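You operate a simulated robot arm through the tools that you are given. There is no shell and no other tool.

You are at the controls of a simulated robot arm. One attempt, no reset.

Task
Put a scoop of plaster and the blue-handled jug's water in the grey bucket.
Fine: use the green scoop; shut the bin after; scoop and jug go back. Set down upright: green scoop, blue-handled jug.

The check looks at the end state, three seconds after you hand in, the way a careful person would. Anything else that was tipped, shoved, dropped, spilled or broken makes it a failure.

Robot
A 6-joint arm with a two-finger parallel gripper, fixed in place. Base frame: the origin is on the floor under the middle of its stand, x ahead of it, y to its left, z up; the work surface is at about z = 0.74. Lengths are in m, angles in rad, forces in N, time in s.
With the tool pointing down near the work surface it reaches from about 0.26 to 0.68 m from the base axis. Its first joint turns from -1.152 to 1.152 rad. Payload 2.9 kg.
The tool frame sits at the grasp point between the pads (the TCP): z along the fingers, y along the line on which they close. The tips reach 0.03 m beyond it. Largest opening 0.11 m; finger width 0.02, thickness 0.01; the body of the gripper, 0.048 by 0.112 m, starts 0.055 m behind the TCP.
Orientation is that of the tool frame in the base frame, as [roll, pitch, yaw] about the fixed x, y, z axes, in that order (R = Rz(yaw) Ry(pitch) Rx(roll)). With the fingers straight down and closing along the base's y, the tool's x points along the base's -x, its y along +y and its z along -z.

Tools
- The arm moves only by the tool arm_command. Its argument "plan" is a list of rows, each an object (a shift or turn left out is 0, a gripper value left out holds the last) with "delta_pos": the shift along the base's x, y, z in units of 400 mm (1.0 is 400 mm), a list of three; "angular": the turn, a rotation vector about the base's x, y, z in units of 180 degrees (1.0 is 180 degrees), a list of three. In form: [{"delta_pos": [dx, dy, dz], "angular": [wx, wy, wz]}, ...]. A call has 1 to 20 rows; each row is the pose to reach, as a shift and turn from the pose commanded when the call began. "fingers" is the opening, from 0 (shut) to 1 (fully open), set as the call begins (left out, the last holds). A call with a number of a shift or a turn outside -1 to 1 is refused whole. Each row takes 0.2 s and may step no farther than 0.05 m and 0.15 rad from the row before; otherwise, or with a gripper value out of range, the whole call is refused. Where a pose cannot be reached the arm comes as near as it can. A force on the tool above 70 N (or 10 N above the force at the start of the call, whichever is more), or a blocked arm, ends the call early, and 0.2 s more pass. Each finger travels about 0.108 m/s and halts on what it meets, pressing with about 41 N; the grip force reading is that of the motor and also rises with nothing between the fingers. The clock runs only during rows and for 0.2 s after the last one: add rows that repeat a pose to give the fingers time. The reply holds the time, the measured pose of the TCP, the force on the tool along the base axes, the opening and the grip force, in the units named above and with some noise, with the torque about the TCP (base axes, N m) and any sound that the robot's microphone picked up, and new pictures: "show" is both (left out), scene, wrist or none.
- Cameras (640 x 400 px; columns grow to the right, rows downward): "scene" is fixed at [0.0688, 0.4297, 1.3925]; the picture's right is [-0.92, -0.39, 0.00], its down [-0.22, 0.53, -0.82] and it looks along [0.32, -0.75, -0.57] (base axes); focal length 247 px, centre (320, 200). "wrist" rides on the gripper at [0.072, 0.017, -0.103] in the tool frame; the picture's right is [-0.23, 0.97, 0.00], its down [-0.76, -0.18, -0.62] and it looks along [-0.61, -0.14, 0.78] (tool axes); focal length 222 px, centre (320, 200). There is no depth. A picture from a camera that has moved, and an enlarged one, comes with that camera's place and axes in the base frame and with its lens. The place of the scene camera against the robot may be out by one fixed shift of up to 0.025 m in any direction.
- zoom(camera, box): a new picture of the part [left, top, right, bottom] of that camera's present view, enlarged. The clock stands still meanwhile.
- finish_job(): hands the job in; it is judged then, once.

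Places have to be worked out from the pictures, the camera data and where the tool is seen. Open the gripper and draw the arm clear of the work before you hand the job in, unless the task says otherwise.

The tools are called after "Request:" as name(argument=value, ...) on one line, values as JSON. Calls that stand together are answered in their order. arm_command: Moves the arm, as the interface text tells. Its arguments: {"type":"object","properties":{"plan":{"type":"array"},"fingers":{"type":"number"},"show":{"type":"string","enum":["both","scene","wrist","none"]}},"required":["plan"]} The other tools are called the same way: zoom (camera, box) takes an enlarged picture of a part of a camera's view; finish_job () hands the job in.

At the start:

```text
time_s: 0.0
eef_pos: [0.445, -0.1101, 1.2332]
ee_rot: [-3.14, 0.001, -3.141]
wrist_force: [-0.7, 0.4, 0.1]
moment: [0.01, -0.03, 0.02]
opening: 0.1101
finger_force: 0.1
```

scene: 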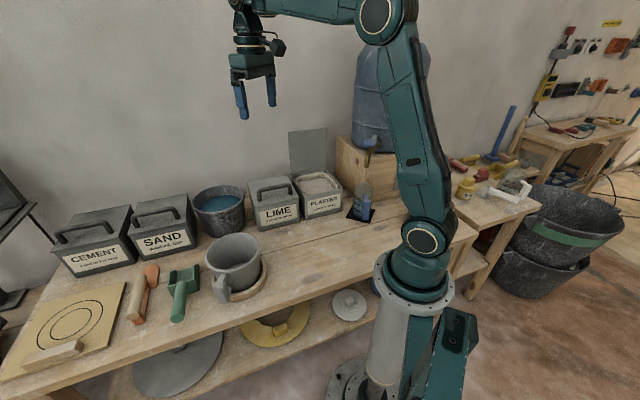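
wrist: 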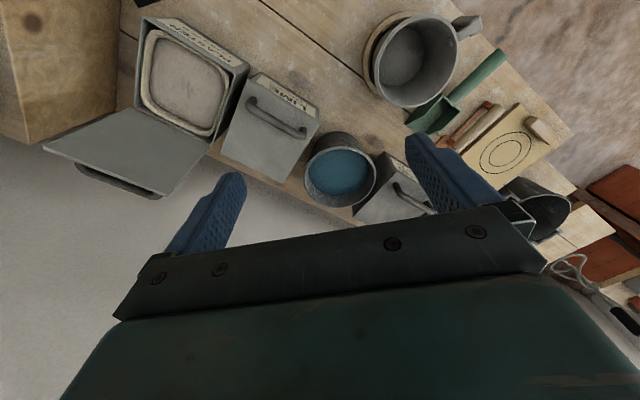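

I'll start by looking closely at the bench: the bins, the bucket-like vessels, the scoop and the bottles/jugs need to be told apart before moving.

Request:
zoom(camera="scene", box=[40, 160, 280, 310])

Request:
zoom(camera="scene", box=[240, 110, 400, 230])

Request:
zoom(camera="wrist", box=[300, 0, 600, 220])

Request:
zoom(camera="wrist", box=[40, 0, 340, 210])

```text
2.67 times, centred on (160, 235) of scene
camera zoom: at [0.0688, 0.4297, 1.3925], right [-0.92, -0.39, 0.0], down [-0.22, 0.53, -0.82], along [0.32, -0.75, -0.57], focal length 659 px, centre (747, 107)
```

zoom: 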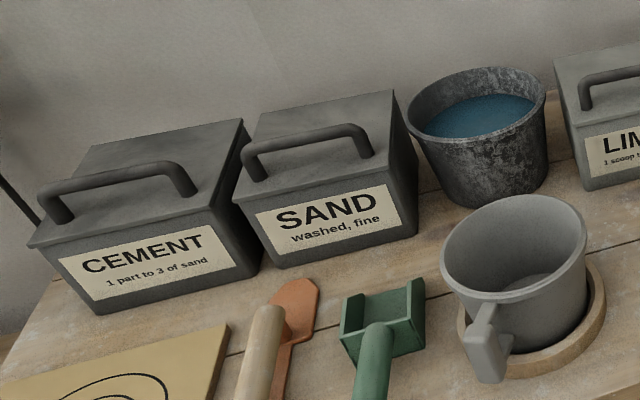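

```text
3.33 times, centred on (320, 170) of scene
camera zoom: at [0.0688, 0.4297, 1.3925], right [-0.92, -0.39, 0.0], down [-0.22, 0.53, -0.82], along [0.32, -0.75, -0.57], focal length 823 px, centre (320, 300)
```

zoom: 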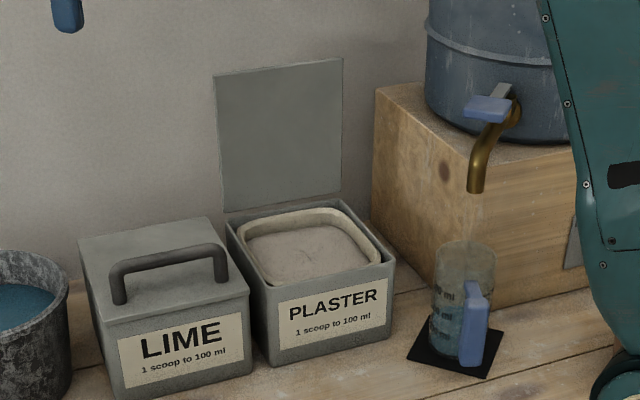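

```text
1.82 times, centred on (450, 110) of wrist
camera zoom: at [0.3735, -0.0941, 1.3383], right [0.23, 0.97, 0.0], down [0.76, -0.18, 0.62], along [0.61, -0.14, -0.78], focal length 404 px, centre (84, 364)
```

zoom: 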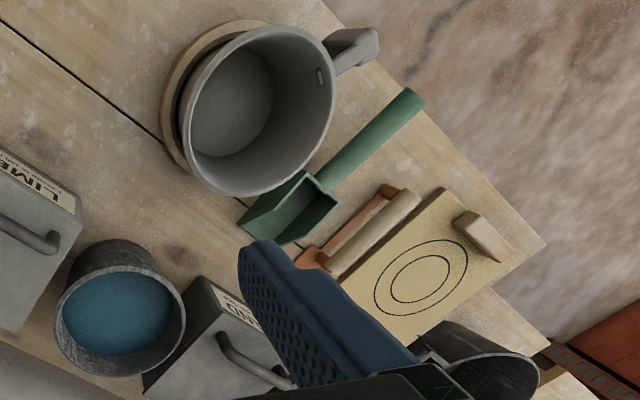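

```text
1.90 times, centred on (190, 105) of wrist
camera zoom: at [0.3735, -0.0941, 1.3383], right [0.23, 0.97, 0.0], down [0.76, -0.18, 0.62], along [0.61, -0.14, -0.78], focal length 423 px, centre (568, 381)
```

zoom: 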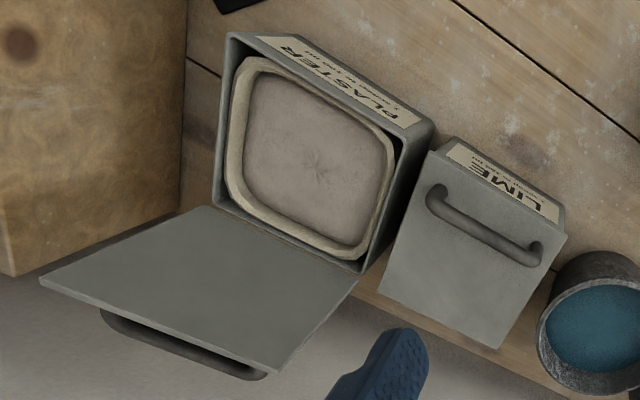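

The plaster bin stands open with a white fill (lid hinged at the back), the grey handled bucket is empty on a wooden ring, the jug with blue handle sits on a black mat by the tap. I move the wrist camera over the scoop and grey bucket for a closer look, staying high.

Request:
arm_command(plan=[{"delta_pos": [0.017, 0.081, -0.073]}, {"delta_pos": [0.034, 0.1625, -0.1456]}, {"delta_pos": [0.051, 0.244, -0.218]}, {"delta_pos": [0.069, 0.325, -0.291]}, {"delta_pos": [0.086, 0.406, -0.364]}, {"delta_pos": [0.103, 0.4875, -0.437]}, {"delta_pos": [0.12, 0.569, -0.51]}, {"delta_pos": [0.1375, 0.65, -0.5825]}, {"delta_pos": [0.1375, 0.65, -0.5825]}], show="both")

```text
time_s: 2.0
eef_pos: [0.4992, 0.1521, 1.0029]
ee_rot: [3.141, -0.001, 3.141]
wrist_force: [-0.5, -0.8, -0.5]
moment: [-0.02, -0.01, 0.0]
opening: 0.1097
finger_force: 0.1
camera wrist: at [0.4278, 0.1686, 1.1063], right [0.23, 0.97, 0.0], down [0.76, -0.18, 0.62], along [0.61, -0.14, -0.78], focal length 222 px, centre (320, 200)
```

scene: 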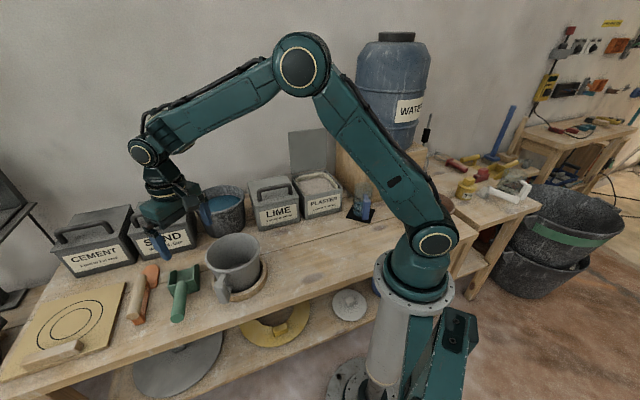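
wrist: 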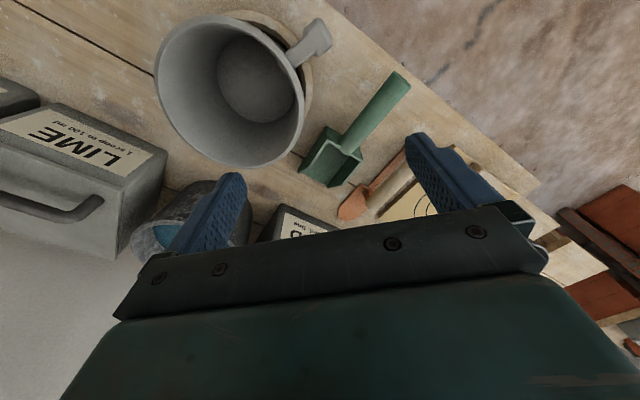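

The scoop is visible: green box blade with a cylindrical handle pointing toward the bench front edge. I zoom in on scoop from both cameras and on the fingers to calibrate the scene camera.

Request:
zoom(camera="wrist", box=[260, 40, 460, 220])

Request:
zoom(camera="scene", box=[110, 180, 290, 330])

Request:
zoom(camera="wrist", box=[140, 0, 340, 180])

```text
2.22 times, centred on (360, 130) of wrist
camera zoom: at [0.4278, 0.1686, 1.1063], right [0.23, 0.97, 0.0], down [0.76, -0.18, 0.62], along [0.61, -0.14, -0.78], focal length 494 px, centre (231, 356)
```

zoom: 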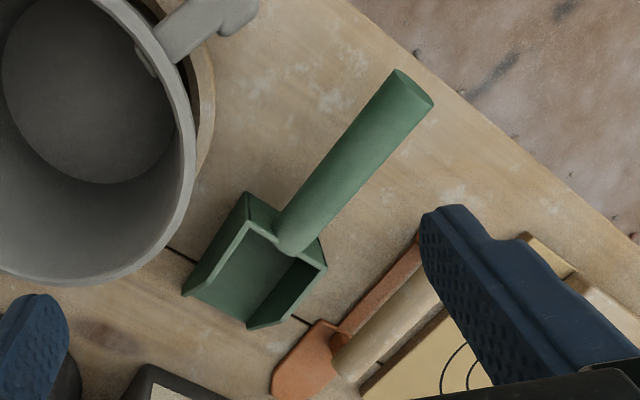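

```text
2.67 times, centred on (200, 255) of scene
camera zoom: at [0.0688, 0.4297, 1.3925], right [-0.92, -0.39, 0.0], down [-0.22, 0.53, -0.82], along [0.32, -0.75, -0.57], focal length 659 px, centre (640, 53)
```

zoom: 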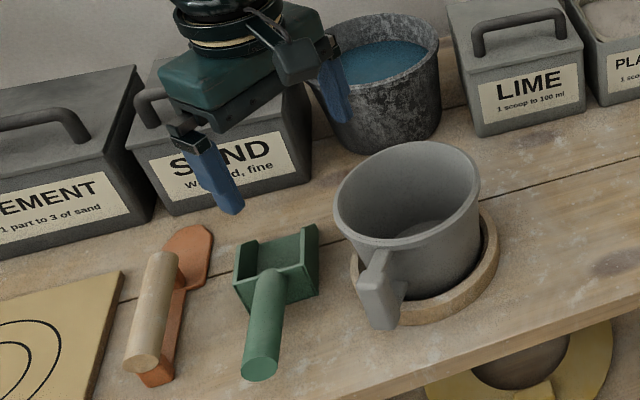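

```text
2.22 times, centred on (240, 90) of wrist
camera zoom: at [0.4278, 0.1686, 1.1063], right [0.23, 0.97, 0.0], down [0.76, -0.18, 0.62], along [0.61, -0.14, -0.78], focal length 494 px, centre (498, 444)
```

zoom: 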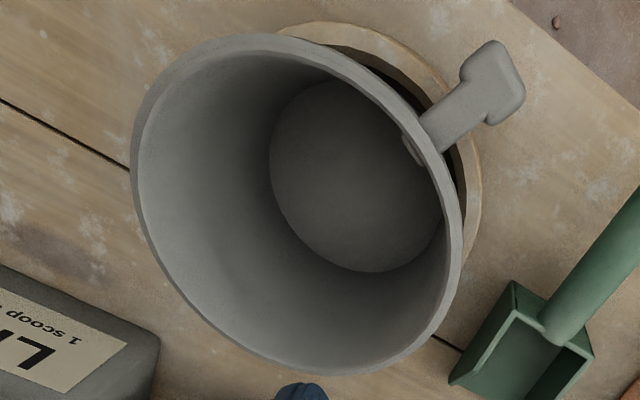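

Calibration: fingertips appear about 24 mm shifted along the picture's right, so I place the scene camera near [0.046, 0.424, 1.388]. The scoop handle runs from about (0.583, 0.172) to (0.506, 0.252) at z≈0.795, blade pointing at −46°. Next I view the plaster bin closely, with the gripper yawed −46°.

Request:
arm_command(plan=[{"delta_pos": [-0.05, -0.0925, 0.02], "angular": [0, 0, -0.0256]}, {"delta_pos": [-0.1, -0.185, 0.04], "angular": [0, 0, -0.0511]}, {"delta_pos": [-0.15, -0.2775, 0.06], "angular": [0, 0, -0.0767]}, {"delta_pos": [-0.2, -0.37, 0.08], "angular": [0, 0, -0.1022]}, {"delta_pos": [-0.25, -0.4625, 0.1], "angular": [0, 0, -0.1278]}, {"delta_pos": [-0.3, -0.555, 0.12], "angular": [0, 0, -0.1534]}, {"delta_pos": [-0.35, -0.6475, 0.14], "angular": [0, 0, -0.1789]}, {"delta_pos": [-0.4, -0.74, 0.16], "angular": [0, 0, -0.2045]}, {"delta_pos": [-0.45, -0.8325, 0.18], "angular": [0, 0, -0.23]}, {"delta_pos": [-0.5, -0.925, 0.2], "angular": [0, 0, -0.2556]}, {"delta_pos": [-0.5, -0.925, 0.2], "angular": [0, 0, -0.2556]}], show="both")

```text
time_s: 4.4
eef_pos: [0.3026, -0.2208, 1.0799]
ee_rot: [-3.14, -0.001, 2.336]
wrist_force: [0.3, 0.1, 0.0]
moment: [0.01, 0.02, -0.03]
opening: 0.1104
finger_force: 0.0
camera wrist: at [0.265, -0.1579, 1.1838], right [0.86, 0.51, 0.0], down [0.4, -0.67, 0.62], along [0.32, -0.54, -0.78], focal length 222 px, centre (320, 200)
```

scene: 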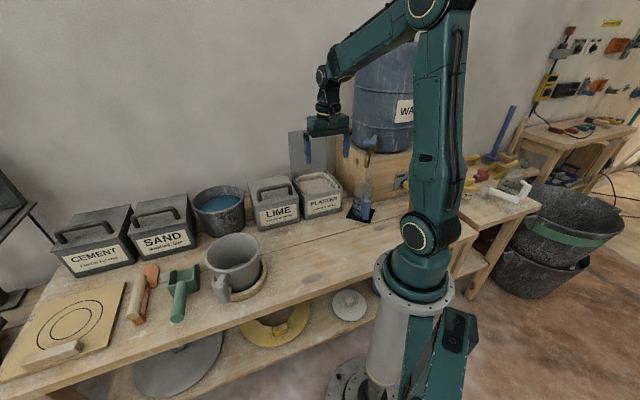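
wrist: 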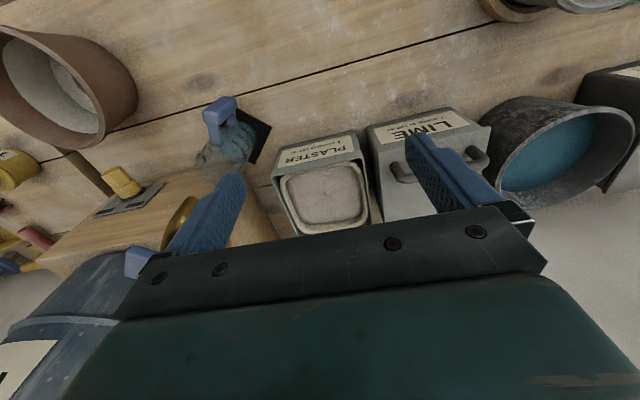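

A brown pot and other items stand to the robot's right side. I zoom in on the plaster bin, jug, tap and those items.

Request:
zoom(camera="wrist", box=[180, 80, 400, 250])

Request:
zoom(camera="wrist", box=[0, 20, 260, 260])

Request:
zoom(camera="scene", box=[270, 120, 420, 230])

```text
2.35 times, centred on (290, 165) of wrist
camera zoom: at [0.265, -0.1579, 1.1838], right [0.86, 0.51, 0.0], down [0.4, -0.67, 0.62], along [0.32, -0.54, -0.78], focal length 523 px, centre (391, 282)
```

zoom: 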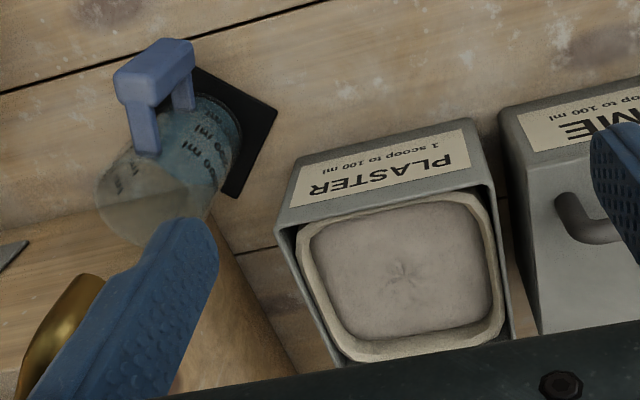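

```text
1.67 times, centred on (130, 140) of wrist
camera zoom: at [0.265, -0.1579, 1.1838], right [0.86, 0.51, 0.0], down [0.4, -0.67, 0.62], along [0.32, -0.54, -0.78], focal length 370 px, centre (637, 300)
```

zoom: 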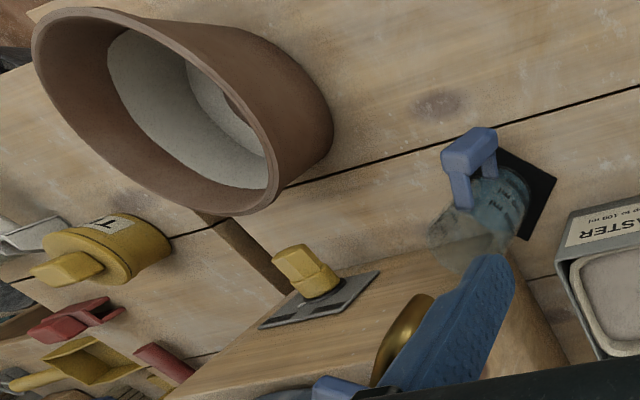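

```text
3.64 times, centred on (345, 175) of scene
camera zoom: at [0.0688, 0.4297, 1.3925], right [-0.92, -0.39, 0.0], down [-0.22, 0.53, -0.82], along [0.32, -0.75, -0.57], focal length 898 px, centre (229, 291)
```

zoom: 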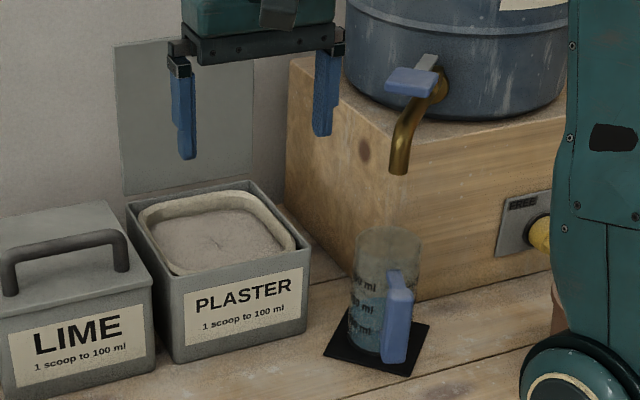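

Bin: about 0.16×0.155 m, centre ≈(0.410, −0.385), rim z≈0.857, lid ≈0.17 m tall leaning back ~10°. The grey bucket's rim centre is ≈(0.458, 0.077) at z≈0.88. I go back toward the scoop at a safe height to line up on its handle.

Request:
arm_command(plan=[{"delta_pos": [0.05, 0.095, 0]}, {"delta_pos": [0.1, 0.19, 0]}, {"delta_pos": [0.15, 0.285, 0]}, {"delta_pos": [0.2, 0.38, 0]}, {"delta_pos": [0.25, 0.475, 0]}, {"delta_pos": [0.3, 0.57, 0]}, {"delta_pos": [0.35, 0.665, 0]}, {"delta_pos": [0.4, 0.76, 0]}, {"delta_pos": [0.45, 0.855, 0]}, {"delta_pos": [0.5, 0.95, 0]}, {"delta_pos": [0.52, 0.98, -0.1]}, {"delta_pos": [0.54, 1.0, -0.2]}, {"delta_pos": [0.54, 1.0, -0.25]}, {"delta_pos": [0.54, 1.0, -0.25]}], show="both")

```text
time_s: 7.4
eef_pos: [0.5176, 0.1782, 0.9835]
ee_rot: [3.141, -0.001, 2.338]
wrist_force: [-0.5, -0.9, 0.3]
moment: [-0.02, 0.01, -0.04]
opening: 0.1101
finger_force: 0.1
camera wrist: at [0.4805, 0.2419, 1.0867], right [0.86, 0.51, 0.0], down [0.4, -0.67, 0.62], along [0.32, -0.54, -0.78], focal length 222 px, centre (320, 200)
```

scene: 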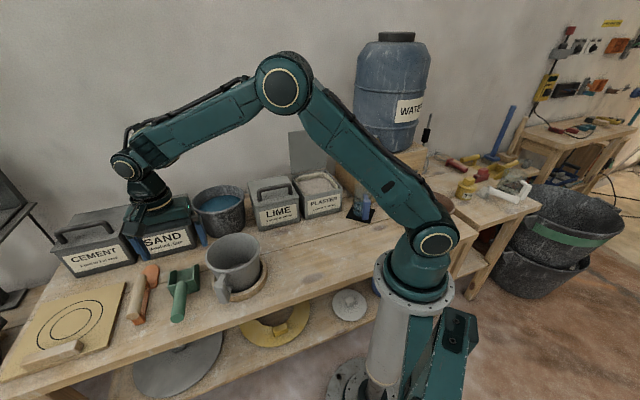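
wrist: 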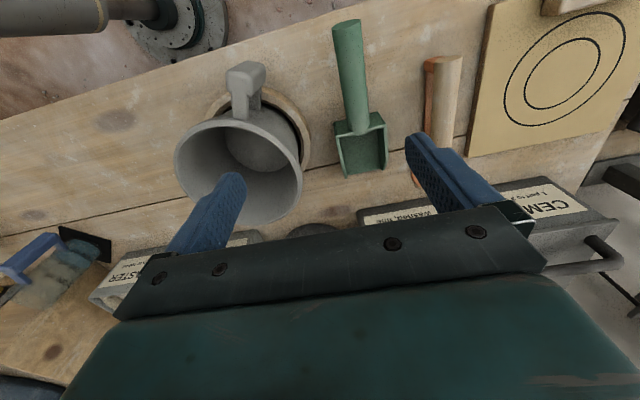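

The scoop now lies straight ahead in the wrist view. I zoom for its exact handle axis.

Request:
zoom(camera="wrist", box=[280, 0, 440, 190])

Request:
zoom(camera="scene", box=[120, 240, 260, 330])

```text
2.11 times, centred on (360, 95) of wrist
camera zoom: at [0.4805, 0.2419, 1.0867], right [0.86, 0.51, 0.0], down [0.4, -0.67, 0.62], along [0.32, -0.54, -0.78], focal length 468 px, centre (236, 421)
```

zoom: 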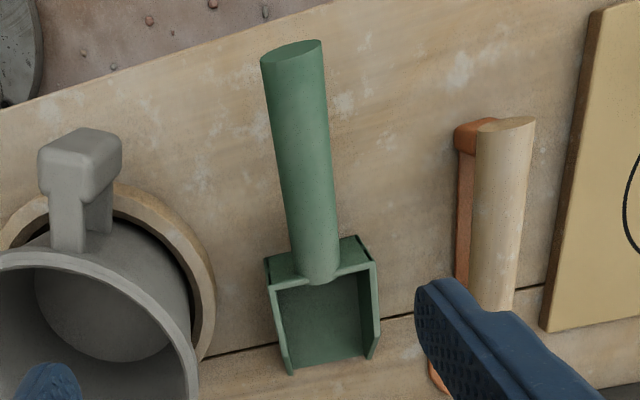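

```text
4.44 times, centred on (190, 285) of scene
camera zoom: at [0.0688, 0.4297, 1.3925], right [-0.92, -0.39, 0.0], down [-0.22, 0.53, -0.82], along [0.32, -0.75, -0.57], focal length 1098 px, centre (898, -178)
```

zoom: 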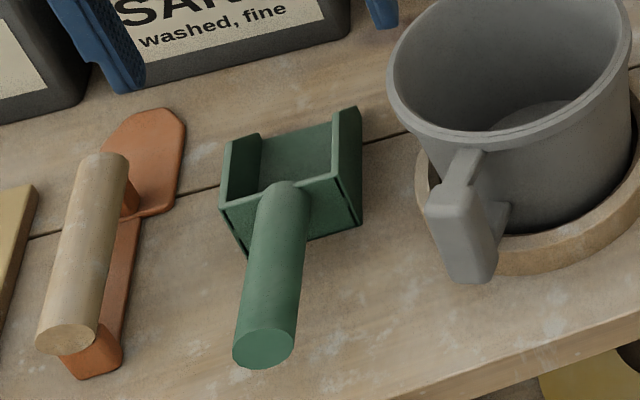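

Handle axis measured: from (0.583, 0.172, 0.787) to (0.505, 0.254, 0.794), ~30 mm thick; box ≈67 mm wide, ~95 mm long. I will grip it with the tool leaning back 30° (so later nose-down dips keep the gripper off the lid); first a pre-grasp pose above with fingers part open.

Request:
arm_command(plan=[{"delta_pos": [0.012, 0.0186, -0.02], "angular": [-0.0241, -0.023, 0]}, {"delta_pos": [0.0243, 0.0372, -0.04], "angular": [-0.0482, -0.0461, 0]}, {"delta_pos": [0.0365, 0.0558, -0.08], "angular": [-0.0723, -0.0691, 0]}, {"delta_pos": [0.0486, 0.0744, -0.12], "angular": [-0.0964, -0.0922, 0]}, {"delta_pos": [0.0608, 0.093, -0.16], "angular": [-0.1205, -0.1152, 0]}, {"delta_pos": [0.0608, 0.093, -0.2], "angular": [-0.1205, -0.1152, 0]}, {"delta_pos": [0.0608, 0.093, -0.2], "angular": [-0.1205, -0.1152, 0]}], fingers=0.68, show="both")

```text
time_s: 9.0
eef_pos: [0.5395, 0.217, 0.9025]
ee_rot: [-3.137, 0.523, 2.339]
wrist_force: [0.4, 0.1, -0.6]
moment: [0.01, 0.02, 0.02]
opening: 0.0749
finger_force: 0.1
camera wrist: at [0.4733, 0.3109, 0.9561], right [0.84, 0.53, 0.11], down [0.11, -0.37, 0.92], along [0.53, -0.76, -0.37], focal length 222 px, centre (320, 200)
```

scene: 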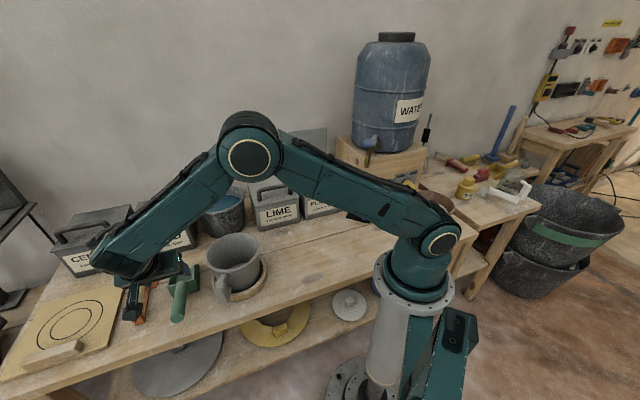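
wrist: 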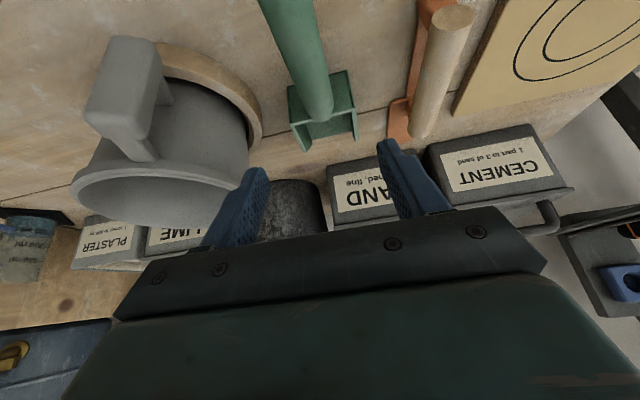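

The handle sits close to the gripper's centre plane. I check the alignment in an enlarged view before descending.

Request:
zoom(camera="wrist", box=[220, 0, 440, 200])

Request:
zoom(camera="scene", box=[90, 230, 270, 340])

```text
2.00 times, centred on (330, 100) of wrist
camera zoom: at [0.4733, 0.3109, 0.9561], right [0.84, 0.53, 0.11], down [0.11, -0.37, 0.92], along [0.53, -0.76, -0.37], focal length 444 px, centre (300, 400)
```

zoom: 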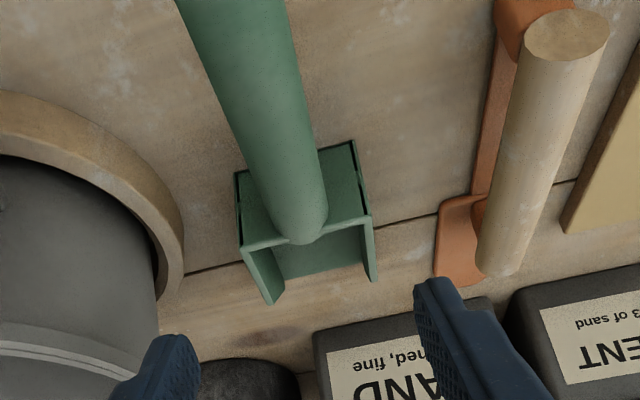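

```text
3.56 times, centred on (180, 285) of scene
camera zoom: at [0.0688, 0.4297, 1.3925], right [-0.92, -0.39, 0.0], down [-0.22, 0.53, -0.82], along [0.32, -0.75, -0.57], focal length 878 px, centre (818, -102)
```

zoom: 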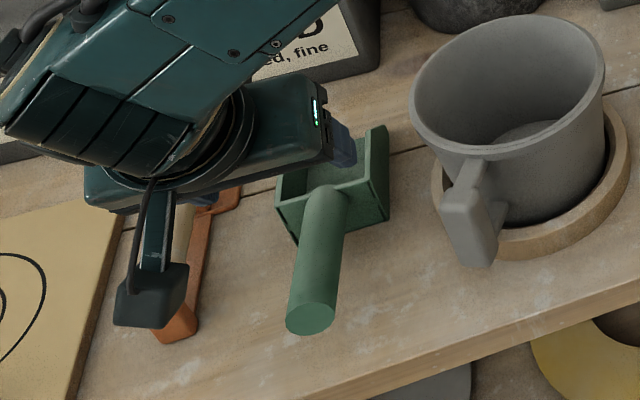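

Projected grasp point coincides with the handle centre line (within ~1 mm). I descend straight down 0.11 m with the fingers still open.

Request:
arm_command(plan=[{"delta_pos": [0, 0, -0.08]}, {"delta_pos": [0, 0, -0.16]}, {"delta_pos": [0, 0, -0.22]}, {"delta_pos": [0, 0, -0.275]}, {"delta_pos": [0, 0, -0.275]}], show="both")

```text
time_s: 10.2
eef_pos: [0.5408, 0.2172, 0.7908]
ee_rot: [-3.138, 0.523, 2.339]
wrist_force: [0.4, 0.6, 0.0]
moment: [0.01, 0.05, 0.01]
opening: 0.0749
finger_force: 0.1
camera wrist: at [0.4748, 0.3109, 0.8442], right [0.84, 0.53, 0.11], down [0.12, -0.37, 0.92], along [0.53, -0.76, -0.37], focal length 222 px, centre (320, 200)
```

scene: 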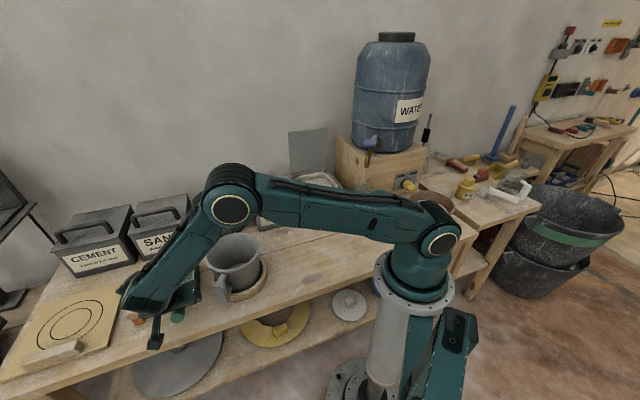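
wrist: 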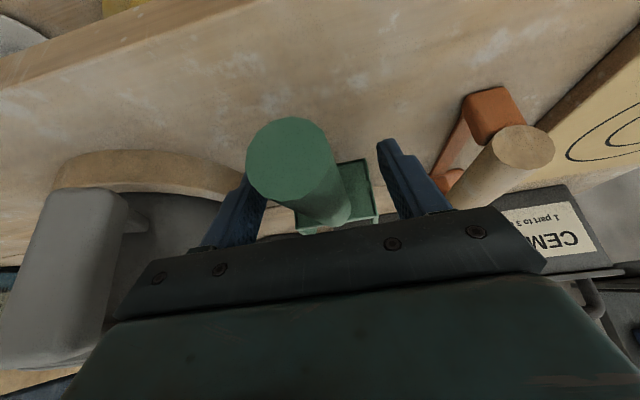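

No contact force and the handle is between the pads. Closing the gripper on the handle.

Request:
arm_command(plan=[{"delta_pos": [0, 0, 0]}, {"delta_pos": [0, 0, 0]}, {"delta_pos": [0, 0, 0]}, {"delta_pos": [0, 0, 0]}], fingers=0, show="wrist")

```text
time_s: 11.2
eef_pos: [0.54, 0.2175, 0.7911]
ee_rot: [-3.138, 0.524, 2.339]
wrist_force: [-0.1, 0.2, 0.6]
moment: [0.07, -0.03, 0.03]
opening: 0.0296
finger_force: 41.1
camera wrist: at [0.4747, 0.3109, 0.8444], right [0.84, 0.53, 0.11], down [0.12, -0.37, 0.92], along [0.53, -0.76, -0.37], focal length 222 px, centre (320, 200)
```

wrist: 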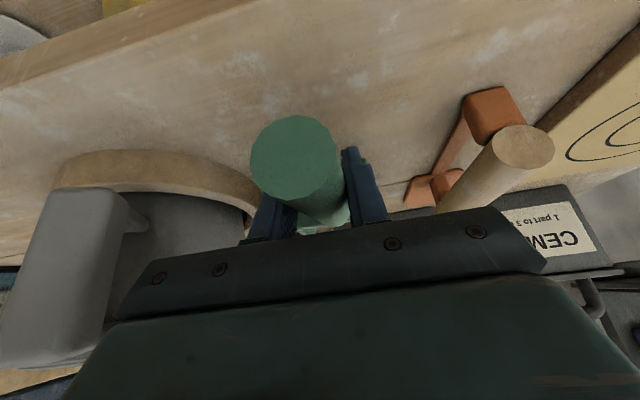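

Gripped at 29.6 mm opening, matching the handle. I remember this grasp pose for the return, and lift straight up.

Request:
arm_command(plan=[{"delta_pos": [0, 0, 0.03]}, {"delta_pos": [0, 0, 0.08]}, {"delta_pos": [0, 0, 0.17]}, {"delta_pos": [0, 0, 0.27]}, {"delta_pos": [0, 0, 0.37]}, {"delta_pos": [0, 0, 0.47]}, {"delta_pos": [0, 0, 0.57]}, {"delta_pos": [0, 0, 0.65]}, {"delta_pos": [0, 0, 0.65]}], show="both")

```text
time_s: 13.2
eef_pos: [0.5404, 0.2192, 1.0507]
ee_rot: [-3.137, 0.523, 2.338]
wrist_force: [0.7, 0.1, -1.3]
moment: [0.09, 0.08, 0.03]
opening: 0.0296
finger_force: 40.9
camera wrist: at [0.4737, 0.3131, 1.1043], right [0.84, 0.53, 0.11], down [0.12, -0.37, 0.92], along [0.53, -0.76, -0.37], focal length 222 px, centre (320, 200)
```

scene: 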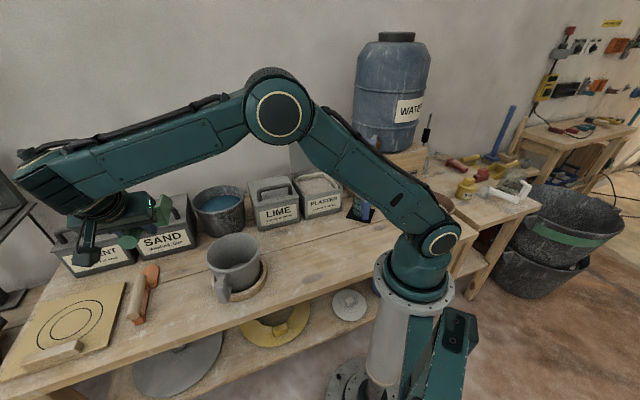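
wrist: 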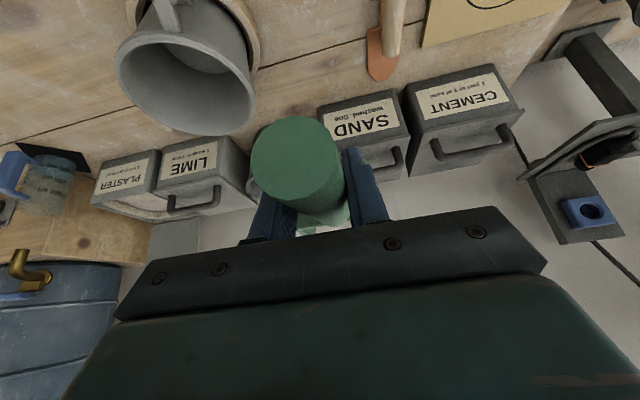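

Scoop is held firmly and level. I carry it high toward the plaster bin in two stages.

Request:
arm_command(plan=[{"delta_pos": [-0.02, -0.05, 0.005]}, {"delta_pos": [-0.06, -0.146, 0.01]}, {"delta_pos": [-0.1, -0.244, 0.015]}, {"delta_pos": [-0.14, -0.341, 0.02]}, {"delta_pos": [-0.18, -0.439, 0.025]}, {"delta_pos": [-0.22, -0.537, 0.025]}, {"delta_pos": [-0.26, -0.634, 0.025]}, {"delta_pos": [-0.3, -0.732, 0.025]}, {"delta_pos": [-0.34, -0.829, 0.025]}, {"delta_pos": [-0.375, -0.915, 0.025]}, {"delta_pos": [-0.39, -0.951, 0.025]}], show="none")

Request:
arm_command(plan=[{"delta_pos": [-0.03, -0.073, 0]}, {"delta_pos": [-0.07, -0.17, 0]}, {"delta_pos": [-0.11, -0.268, 0]}, {"delta_pos": [-0.14, -0.341, 0]}, {"delta_pos": [-0.14, -0.341, 0]}], show="both")

```text
time_s: 15.6
eef_pos: [0.3848, -0.1643, 1.0602]
ee_rot: [-3.139, 0.523, 2.34]
wrist_force: [0.3, 0.8, -0.9]
moment: [0.09, 0.08, 0.03]
opening: 0.0295
finger_force: 41.3
```

```text
time_s: 16.8
eef_pos: [0.3284, -0.3, 1.0602]
ee_rot: [-3.139, 0.523, 2.341]
wrist_force: [0.9, -0.4, -1.2]
moment: [0.07, 0.05, 0.0]
opening: 0.0294
finger_force: 41.0
camera wrist: at [0.2619, -0.2064, 1.1141], right [0.84, 0.53, 0.11], down [0.12, -0.37, 0.92], along [0.53, -0.76, -0.37], focal length 222 px, centre (320, 200)
```

scene: 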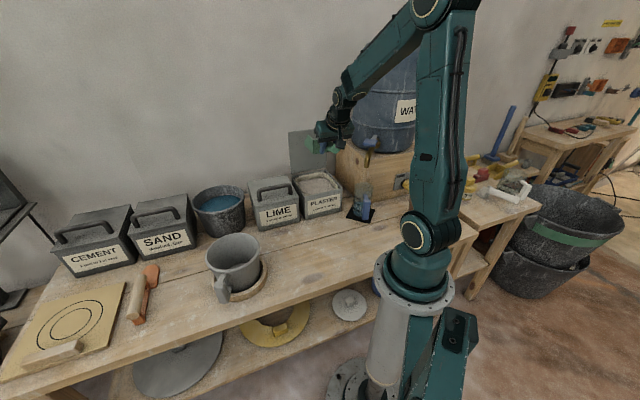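
wrist: 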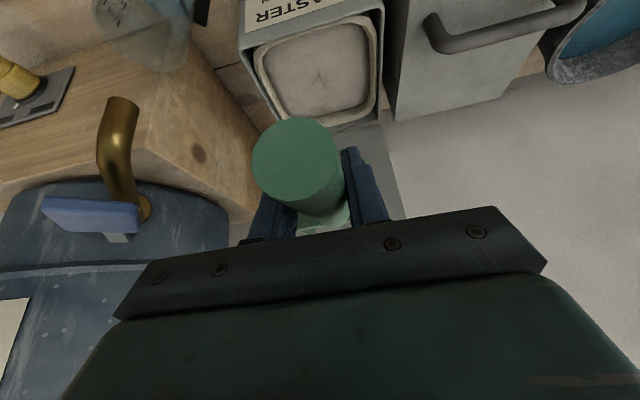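

The scoop hovers over the bin. I zoom in to measure the bin opening relative to the scoop.

Request:
zoom(camera="wrist", box=[210, 0, 410, 130])

Request:
zoom(camera="scene", box=[260, 100, 400, 230])

```text
3.08 times, centred on (310, 65) of wrist
camera zoom: at [0.2619, -0.2064, 1.1141], right [0.84, 0.53, 0.11], down [0.12, -0.37, 0.92], along [0.53, -0.76, -0.37], focal length 684 px, centre (351, 615)
```

zoom: 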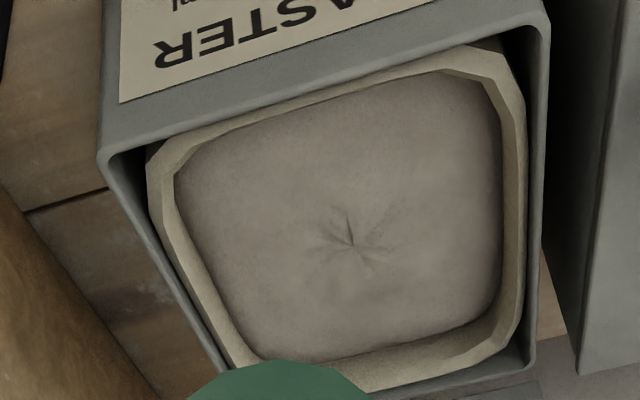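

```text
3.08 times, centred on (330, 165) of scene
camera zoom: at [0.0688, 0.4297, 1.3925], right [-0.92, -0.39, 0.0], down [-0.22, 0.53, -0.82], along [0.32, -0.75, -0.57], focal length 760 px, centre (289, 308)
```

zoom: 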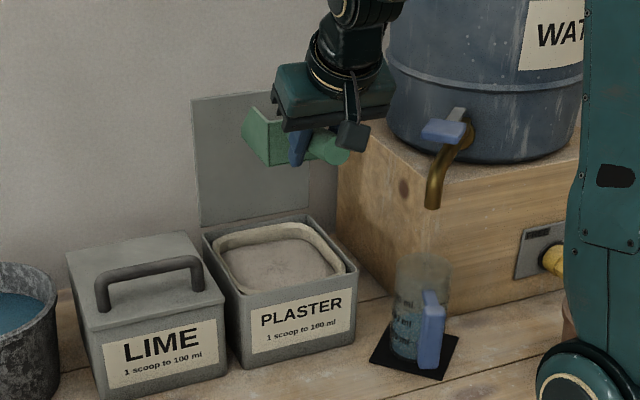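

Opening centre ≈(0.412, −0.383), about 0.113 m clear; the scoop is laterally centred within 3 mm. I now tip the scoop nose-down 50° above the bin (gripper then leans only 20° forward, well clear of the lid).

Request:
arm_command(plan=[{"delta_pos": [0.013, -0.0137, 0], "angular": [0.0332, 0.0322, 0]}, {"delta_pos": [0.0266, -0.0274, 0], "angular": [0.0665, 0.0644, 0]}, {"delta_pos": [0.04, -0.041, 0], "angular": [0.0997, 0.0967, 0]}, {"delta_pos": [0.053, -0.055, 0], "angular": [0.1329, 0.1289, 0]}, {"delta_pos": [0.0665, -0.0685, -0.02], "angular": [0.1662, 0.1611, 0]}, {"delta_pos": [0.0797, -0.0822, -0.05], "angular": [0.1994, 0.1933, 0]}, {"delta_pos": [0.0797, -0.0822, -0.05], "angular": [0.1994, 0.1933, 0]}], show="both")

```text
time_s: 18.4
eef_pos: [0.361, -0.3324, 1.0404]
ee_rot: [-3.136, -0.351, 2.338]
wrist_force: [-0.3, 0.7, -0.8]
moment: [-0.01, 0.04, 0.0]
opening: 0.0298
finger_force: 40.9
camera wrist: at [0.3517, -0.2964, 1.1626], right [0.85, 0.52, -0.08], down [0.52, -0.79, 0.33], along [0.11, -0.32, -0.94], focal length 222 px, centre (320, 200)
```

scene: 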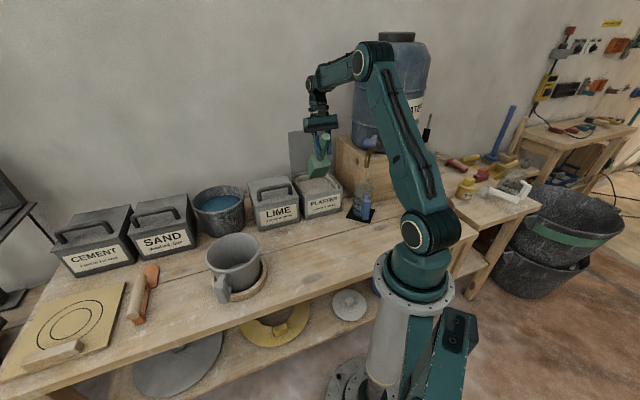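
wrist: 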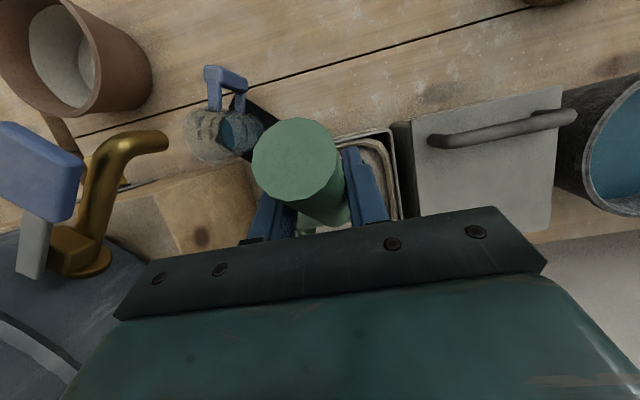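

I check the nose's position over the opening from both cameras before plunging.

Request:
zoom(camera="scene", box=[270, 100, 400, 230])

Request:
zoom(camera="wrist", box=[200, 90, 440, 250])

```text
3.08 times, centred on (335, 165) of scene
camera zoom: at [0.0689, 0.4297, 1.3925], right [-0.92, -0.39, 0.0], down [-0.22, 0.53, -0.82], along [0.32, -0.75, -0.57], focal length 760 px, centre (274, 308)
```

zoom: 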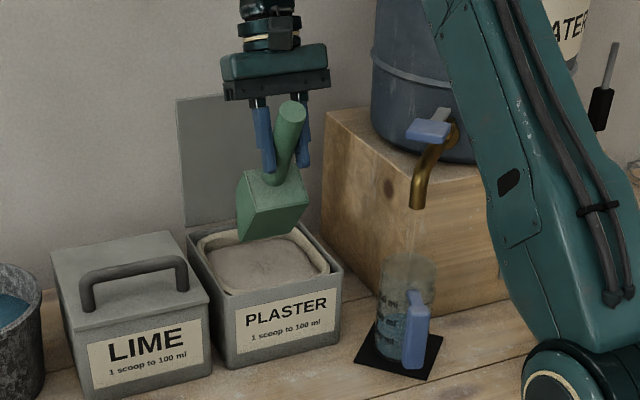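

```text
2.50 times, centred on (320, 170) of wrist
camera zoom: at [0.3517, -0.2964, 1.1626], right [0.85, 0.52, -0.08], down [0.52, -0.79, 0.33], along [0.11, -0.32, -0.94], focal length 555 px, centre (320, 275)
```

zoom: 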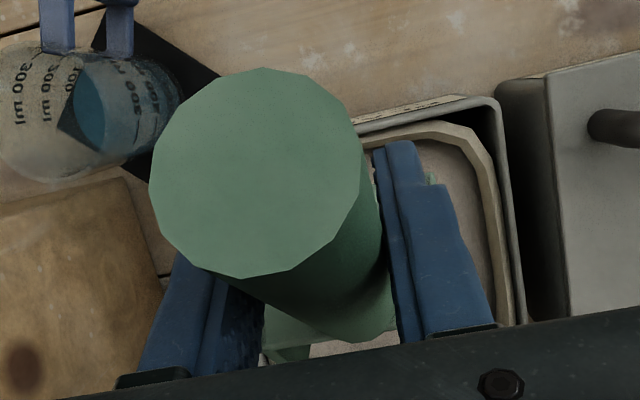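

Request:
zoom(camera="scene", box=[300, 130, 360, 220])

```text
4.44 times, centred on (330, 175) of scene
camera zoom: at [0.0689, 0.4297, 1.3925], right [-0.92, -0.39, 0.0], down [-0.22, 0.53, -0.82], along [0.32, -0.75, -0.57], focal length 1098 px, centre (276, 311)
```

zoom: 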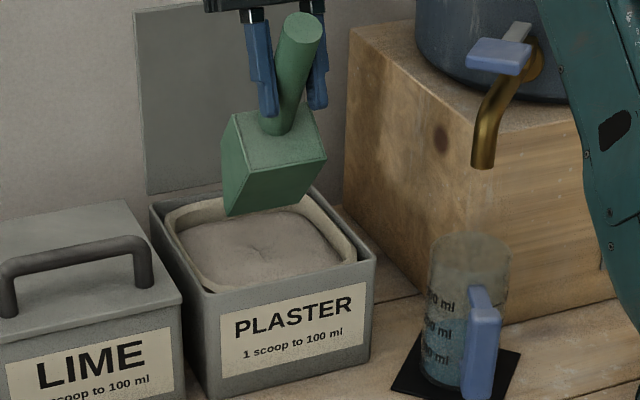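

The nose is over the dimple at the middle of the plaster (lateral error ≤6 mm, 20 mm margin). I plunge slowly to about half depth and read the force.

Request:
arm_command(plan=[{"delta_pos": [0.004, 0.0, -0.04]}, {"delta_pos": [0.008, -0.003, -0.08]}, {"delta_pos": [0.012, -0.006, -0.11]}, {"delta_pos": [0.014, -0.008, -0.14]}, {"delta_pos": [0.016, -0.011, -0.165]}], show="both")

```text
time_s: 19.6
eef_pos: [0.3664, -0.3379, 0.975]
ee_rot: [-3.136, -0.349, 2.339]
wrist_force: [-0.8, -0.3, -0.6]
moment: [-0.03, -0.01, 0.03]
opening: 0.0296
finger_force: 41.4
camera wrist: at [0.3577, -0.3023, 1.0973], right [0.85, 0.52, -0.08], down [0.52, -0.79, 0.33], along [0.11, -0.32, -0.94], focal length 222 px, centre (320, 200)
```

scene: 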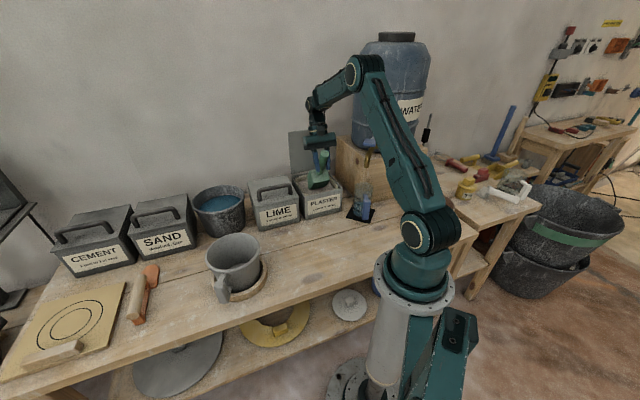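
wrist: 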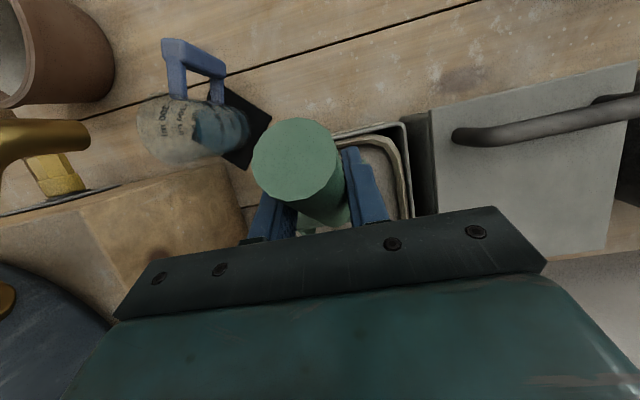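

Request:
zoom(camera="scene", box=[290, 130, 370, 220])

```text
4.44 times, centred on (330, 175) of scene
camera zoom: at [0.0688, 0.4297, 1.3925], right [-0.92, -0.39, 0.0], down [-0.22, 0.53, -0.82], along [0.32, -0.75, -0.57], focal length 1098 px, centre (276, 311)
```

zoom: 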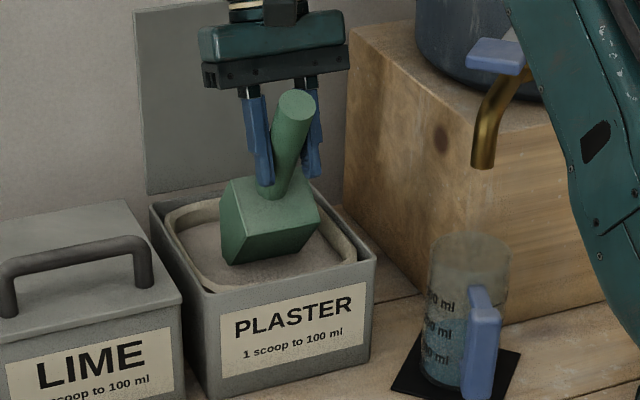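

No resistance yet and nothing touching the walls. I continue down to about z≈0.78 at the nose.

Request:
arm_command(plan=[{"delta_pos": [0.002, -0.002, -0.025]}, {"delta_pos": [0.004, -0.004, -0.05]}, {"delta_pos": [0.006, -0.006, -0.07]}, {"delta_pos": [0.0077, -0.008, -0.0875]}, {"delta_pos": [0.0077, -0.008, -0.0875]}], show="none")

Request:
zoom(camera="scene", box=[290, 130, 370, 220])

Request:
zoom(camera="wrist", box=[200, 90, 440, 250])

```text
time_s: 20.8
eef_pos: [0.3693, -0.3414, 0.9413]
ee_rot: [-3.137, -0.35, 2.34]
wrist_force: [-0.1, -0.5, -1.3]
moment: [0.03, 0.04, 0.0]
opening: 0.0296
finger_force: 41.2
```

```text
4.44 times, centred on (330, 175) of scene
camera zoom: at [0.0688, 0.4297, 1.3925], right [-0.92, -0.39, 0.0], down [-0.22, 0.53, -0.82], along [0.32, -0.75, -0.57], focal length 1098 px, centre (276, 311)
```

zoom: 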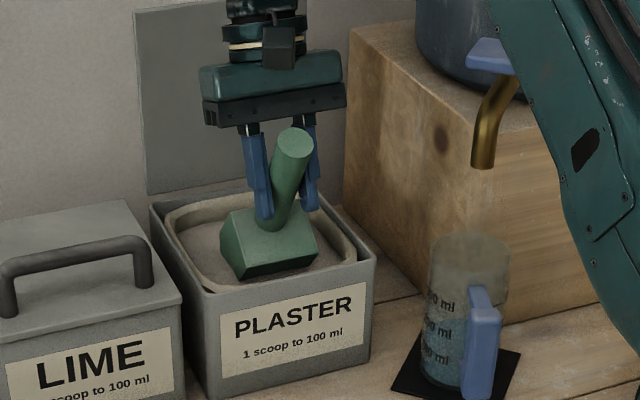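

```text
2.50 times, centred on (320, 170) of wrist
camera zoom: at [0.3604, -0.3062, 1.0622], right [0.85, 0.52, -0.08], down [0.52, -0.79, 0.33], along [0.11, -0.32, -0.94], focal length 555 px, centre (320, 275)
```

zoom: 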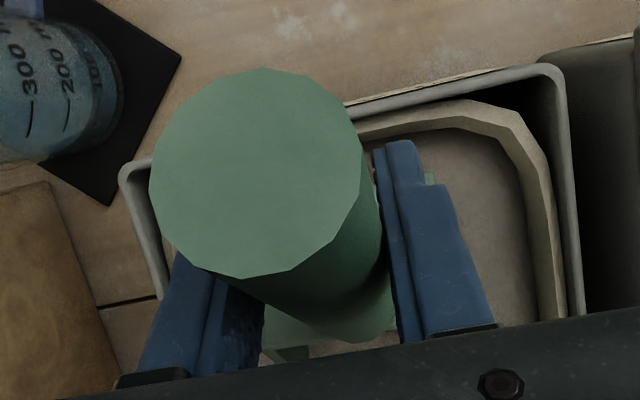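

The blade is buried in the plaster (its lower part hidden by the surface), force only ~1 N. Now I roll it back to level while lifting, keeping the box floor clear of the front rim.

Request:
arm_command(plan=[{"delta_pos": [-0.0271, 0.028, -0.0037], "angular": [-0.0319, -0.0309, 0]}, {"delta_pos": [-0.0494, 0.051, -0.0075], "angular": [-0.0638, -0.0619, 0]}, {"delta_pos": [-0.0696, 0.0718, -0.0077], "angular": [-0.0957, -0.0928, 0]}, {"delta_pos": [-0.087, 0.0897, -0.0187], "angular": [-0.1276, -0.1237, 0]}, {"delta_pos": [-0.1014, 0.1046, -0.0342], "angular": [-0.1596, -0.1547, 0]}, {"delta_pos": [-0.1136, 0.1172, -0.046], "angular": [-0.1915, -0.1856, 0]}, {"delta_pos": [-0.123, 0.1269, -0.043], "angular": [-0.2194, -0.2127, 0]}, {"delta_pos": [-0.123, 0.1269, 0.0], "angular": [-0.2194, -0.2127, 0]}, {"delta_pos": [-0.123, 0.1269, 0.07], "angular": [-0.2194, -0.2127, 0]}, {"delta_pos": [-0.123, 0.1269, 0.15], "angular": [-0.2194, -0.2127, 0]}, {"delta_pos": [-0.123, 0.1269, 0.15], "angular": [-0.2194, -0.2127, 0]}], show="both")

Request:
zoom(camera="scene", box=[290, 110, 370, 220])

```text
time_s: 23.2
eef_pos: [0.319, -0.2909, 1.0024]
ee_rot: [-3.139, 0.611, 2.339]
wrist_force: [-0.3, -0.1, -1.0]
moment: [0.09, 0.07, -0.06]
opening: 0.0297
finger_force: 41.0
camera wrist: at [0.2501, -0.1949, 1.0456], right [0.83, 0.54, 0.13], down [0.06, -0.31, 0.95], along [0.55, -0.78, -0.29], focal length 222 px, centre (320, 200)
```

scene: 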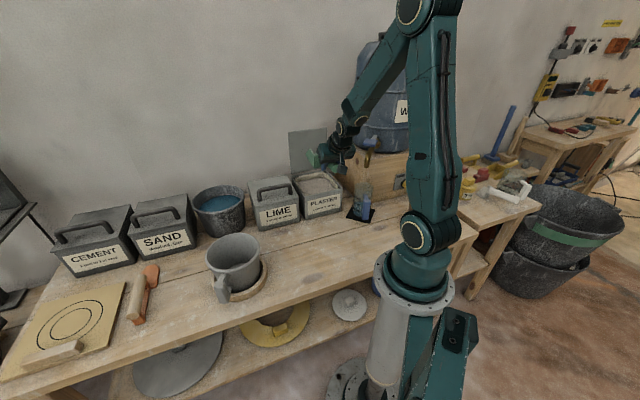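
wrist: 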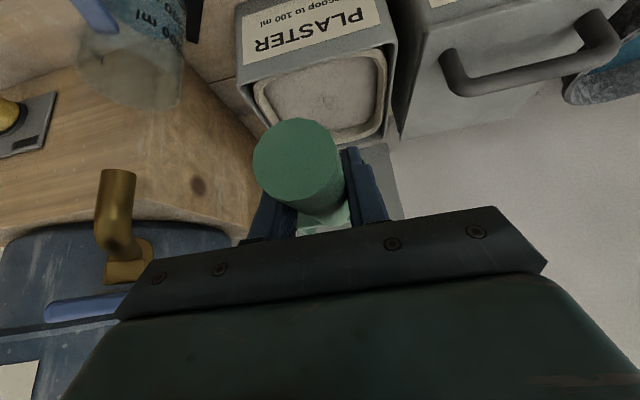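

```text
3.64 times, centred on (330, 165) of scene
camera zoom: at [0.0688, 0.4297, 1.3925], right [-0.92, -0.39, 0.0], down [-0.22, 0.53, -0.82], along [0.32, -0.75, -0.57], focal length 898 px, centre (284, 327)
```

zoom: 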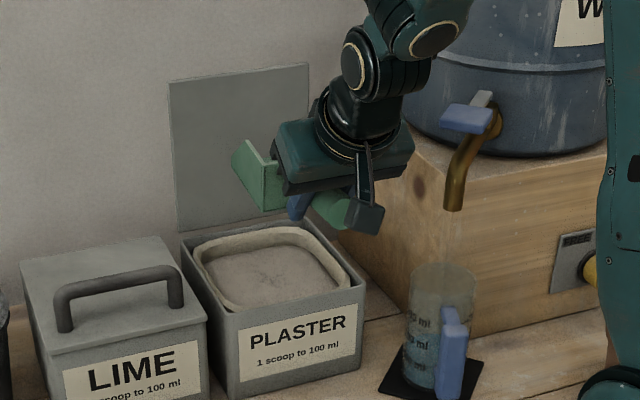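

I need to know whether plaster is in the scoop; I zoom on the box.

Request:
zoom(camera="scene", box=[305, 135, 355, 175])

Request:
zoom(camera="wrist", box=[230, 100, 400, 250])

```text
10.00 times, centred on (330, 155) of scene
camera zoom: at [0.0688, 0.4297, 1.3925], right [-0.92, -0.39, 0.0], down [-0.22, 0.53, -0.82], along [0.32, -0.75, -0.57], focal length 2470 px, centre (220, 650)
```

zoom: 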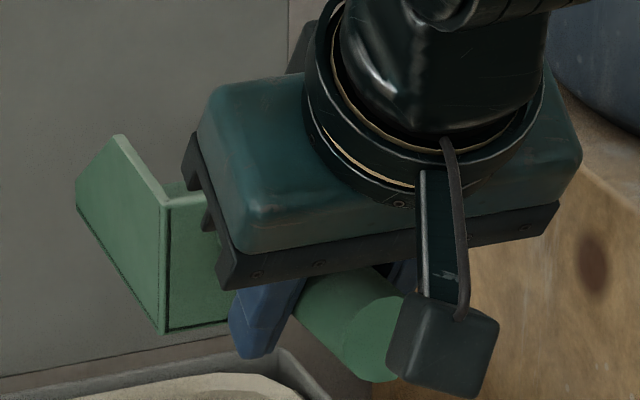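

```text
2.67 times, centred on (315, 175) of wrist
camera zoom: at [0.2501, -0.1949, 1.0456], right [0.83, 0.54, 0.13], down [0.06, -0.31, 0.95], along [0.55, -0.78, -0.29], focal length 592 px, centre (333, 267)
```

zoom: 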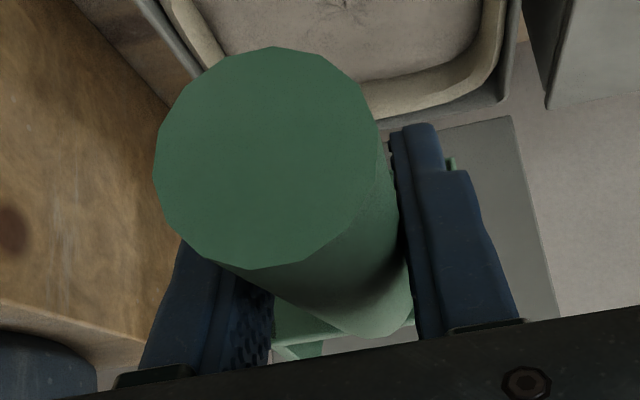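

Readings so far suggest the weight has hardly changed (≈1 N = empty scoop). I hold still twice for more force readings.

Request:
arm_command(plan=[{"delta_pos": [0, 0, 0]}], show="none")

Request:
arm_command(plan=[{"delta_pos": [0, 0, 0]}], show="none")

Request:
arm_command(plan=[{"delta_pos": [0, 0, 0]}], show="none")

```text
time_s: 23.6
eef_pos: [0.3179, -0.2908, 1.0024]
ee_rot: [-3.138, 0.61, 2.337]
wrist_force: [0.2, 0.2, -1.5]
moment: [0.04, 0.07, 0.01]
opening: 0.0296
finger_force: 41.1
```

```text
time_s: 24.0
eef_pos: [0.3187, -0.2915, 1.0005]
ee_rot: [-3.137, 0.611, 2.338]
wrist_force: [-0.8, 0.1, -1.6]
moment: [0.07, 0.06, 0.02]
opening: 0.0297
finger_force: 41.3
```

```text
time_s: 24.4
eef_pos: [0.3198, -0.2905, 1.0025]
ee_rot: [-3.138, 0.611, 2.338]
wrist_force: [-0.1, 0.9, -1.0]
moment: [0.07, 0.06, -0.01]
opening: 0.0296
finger_force: 41.0
```

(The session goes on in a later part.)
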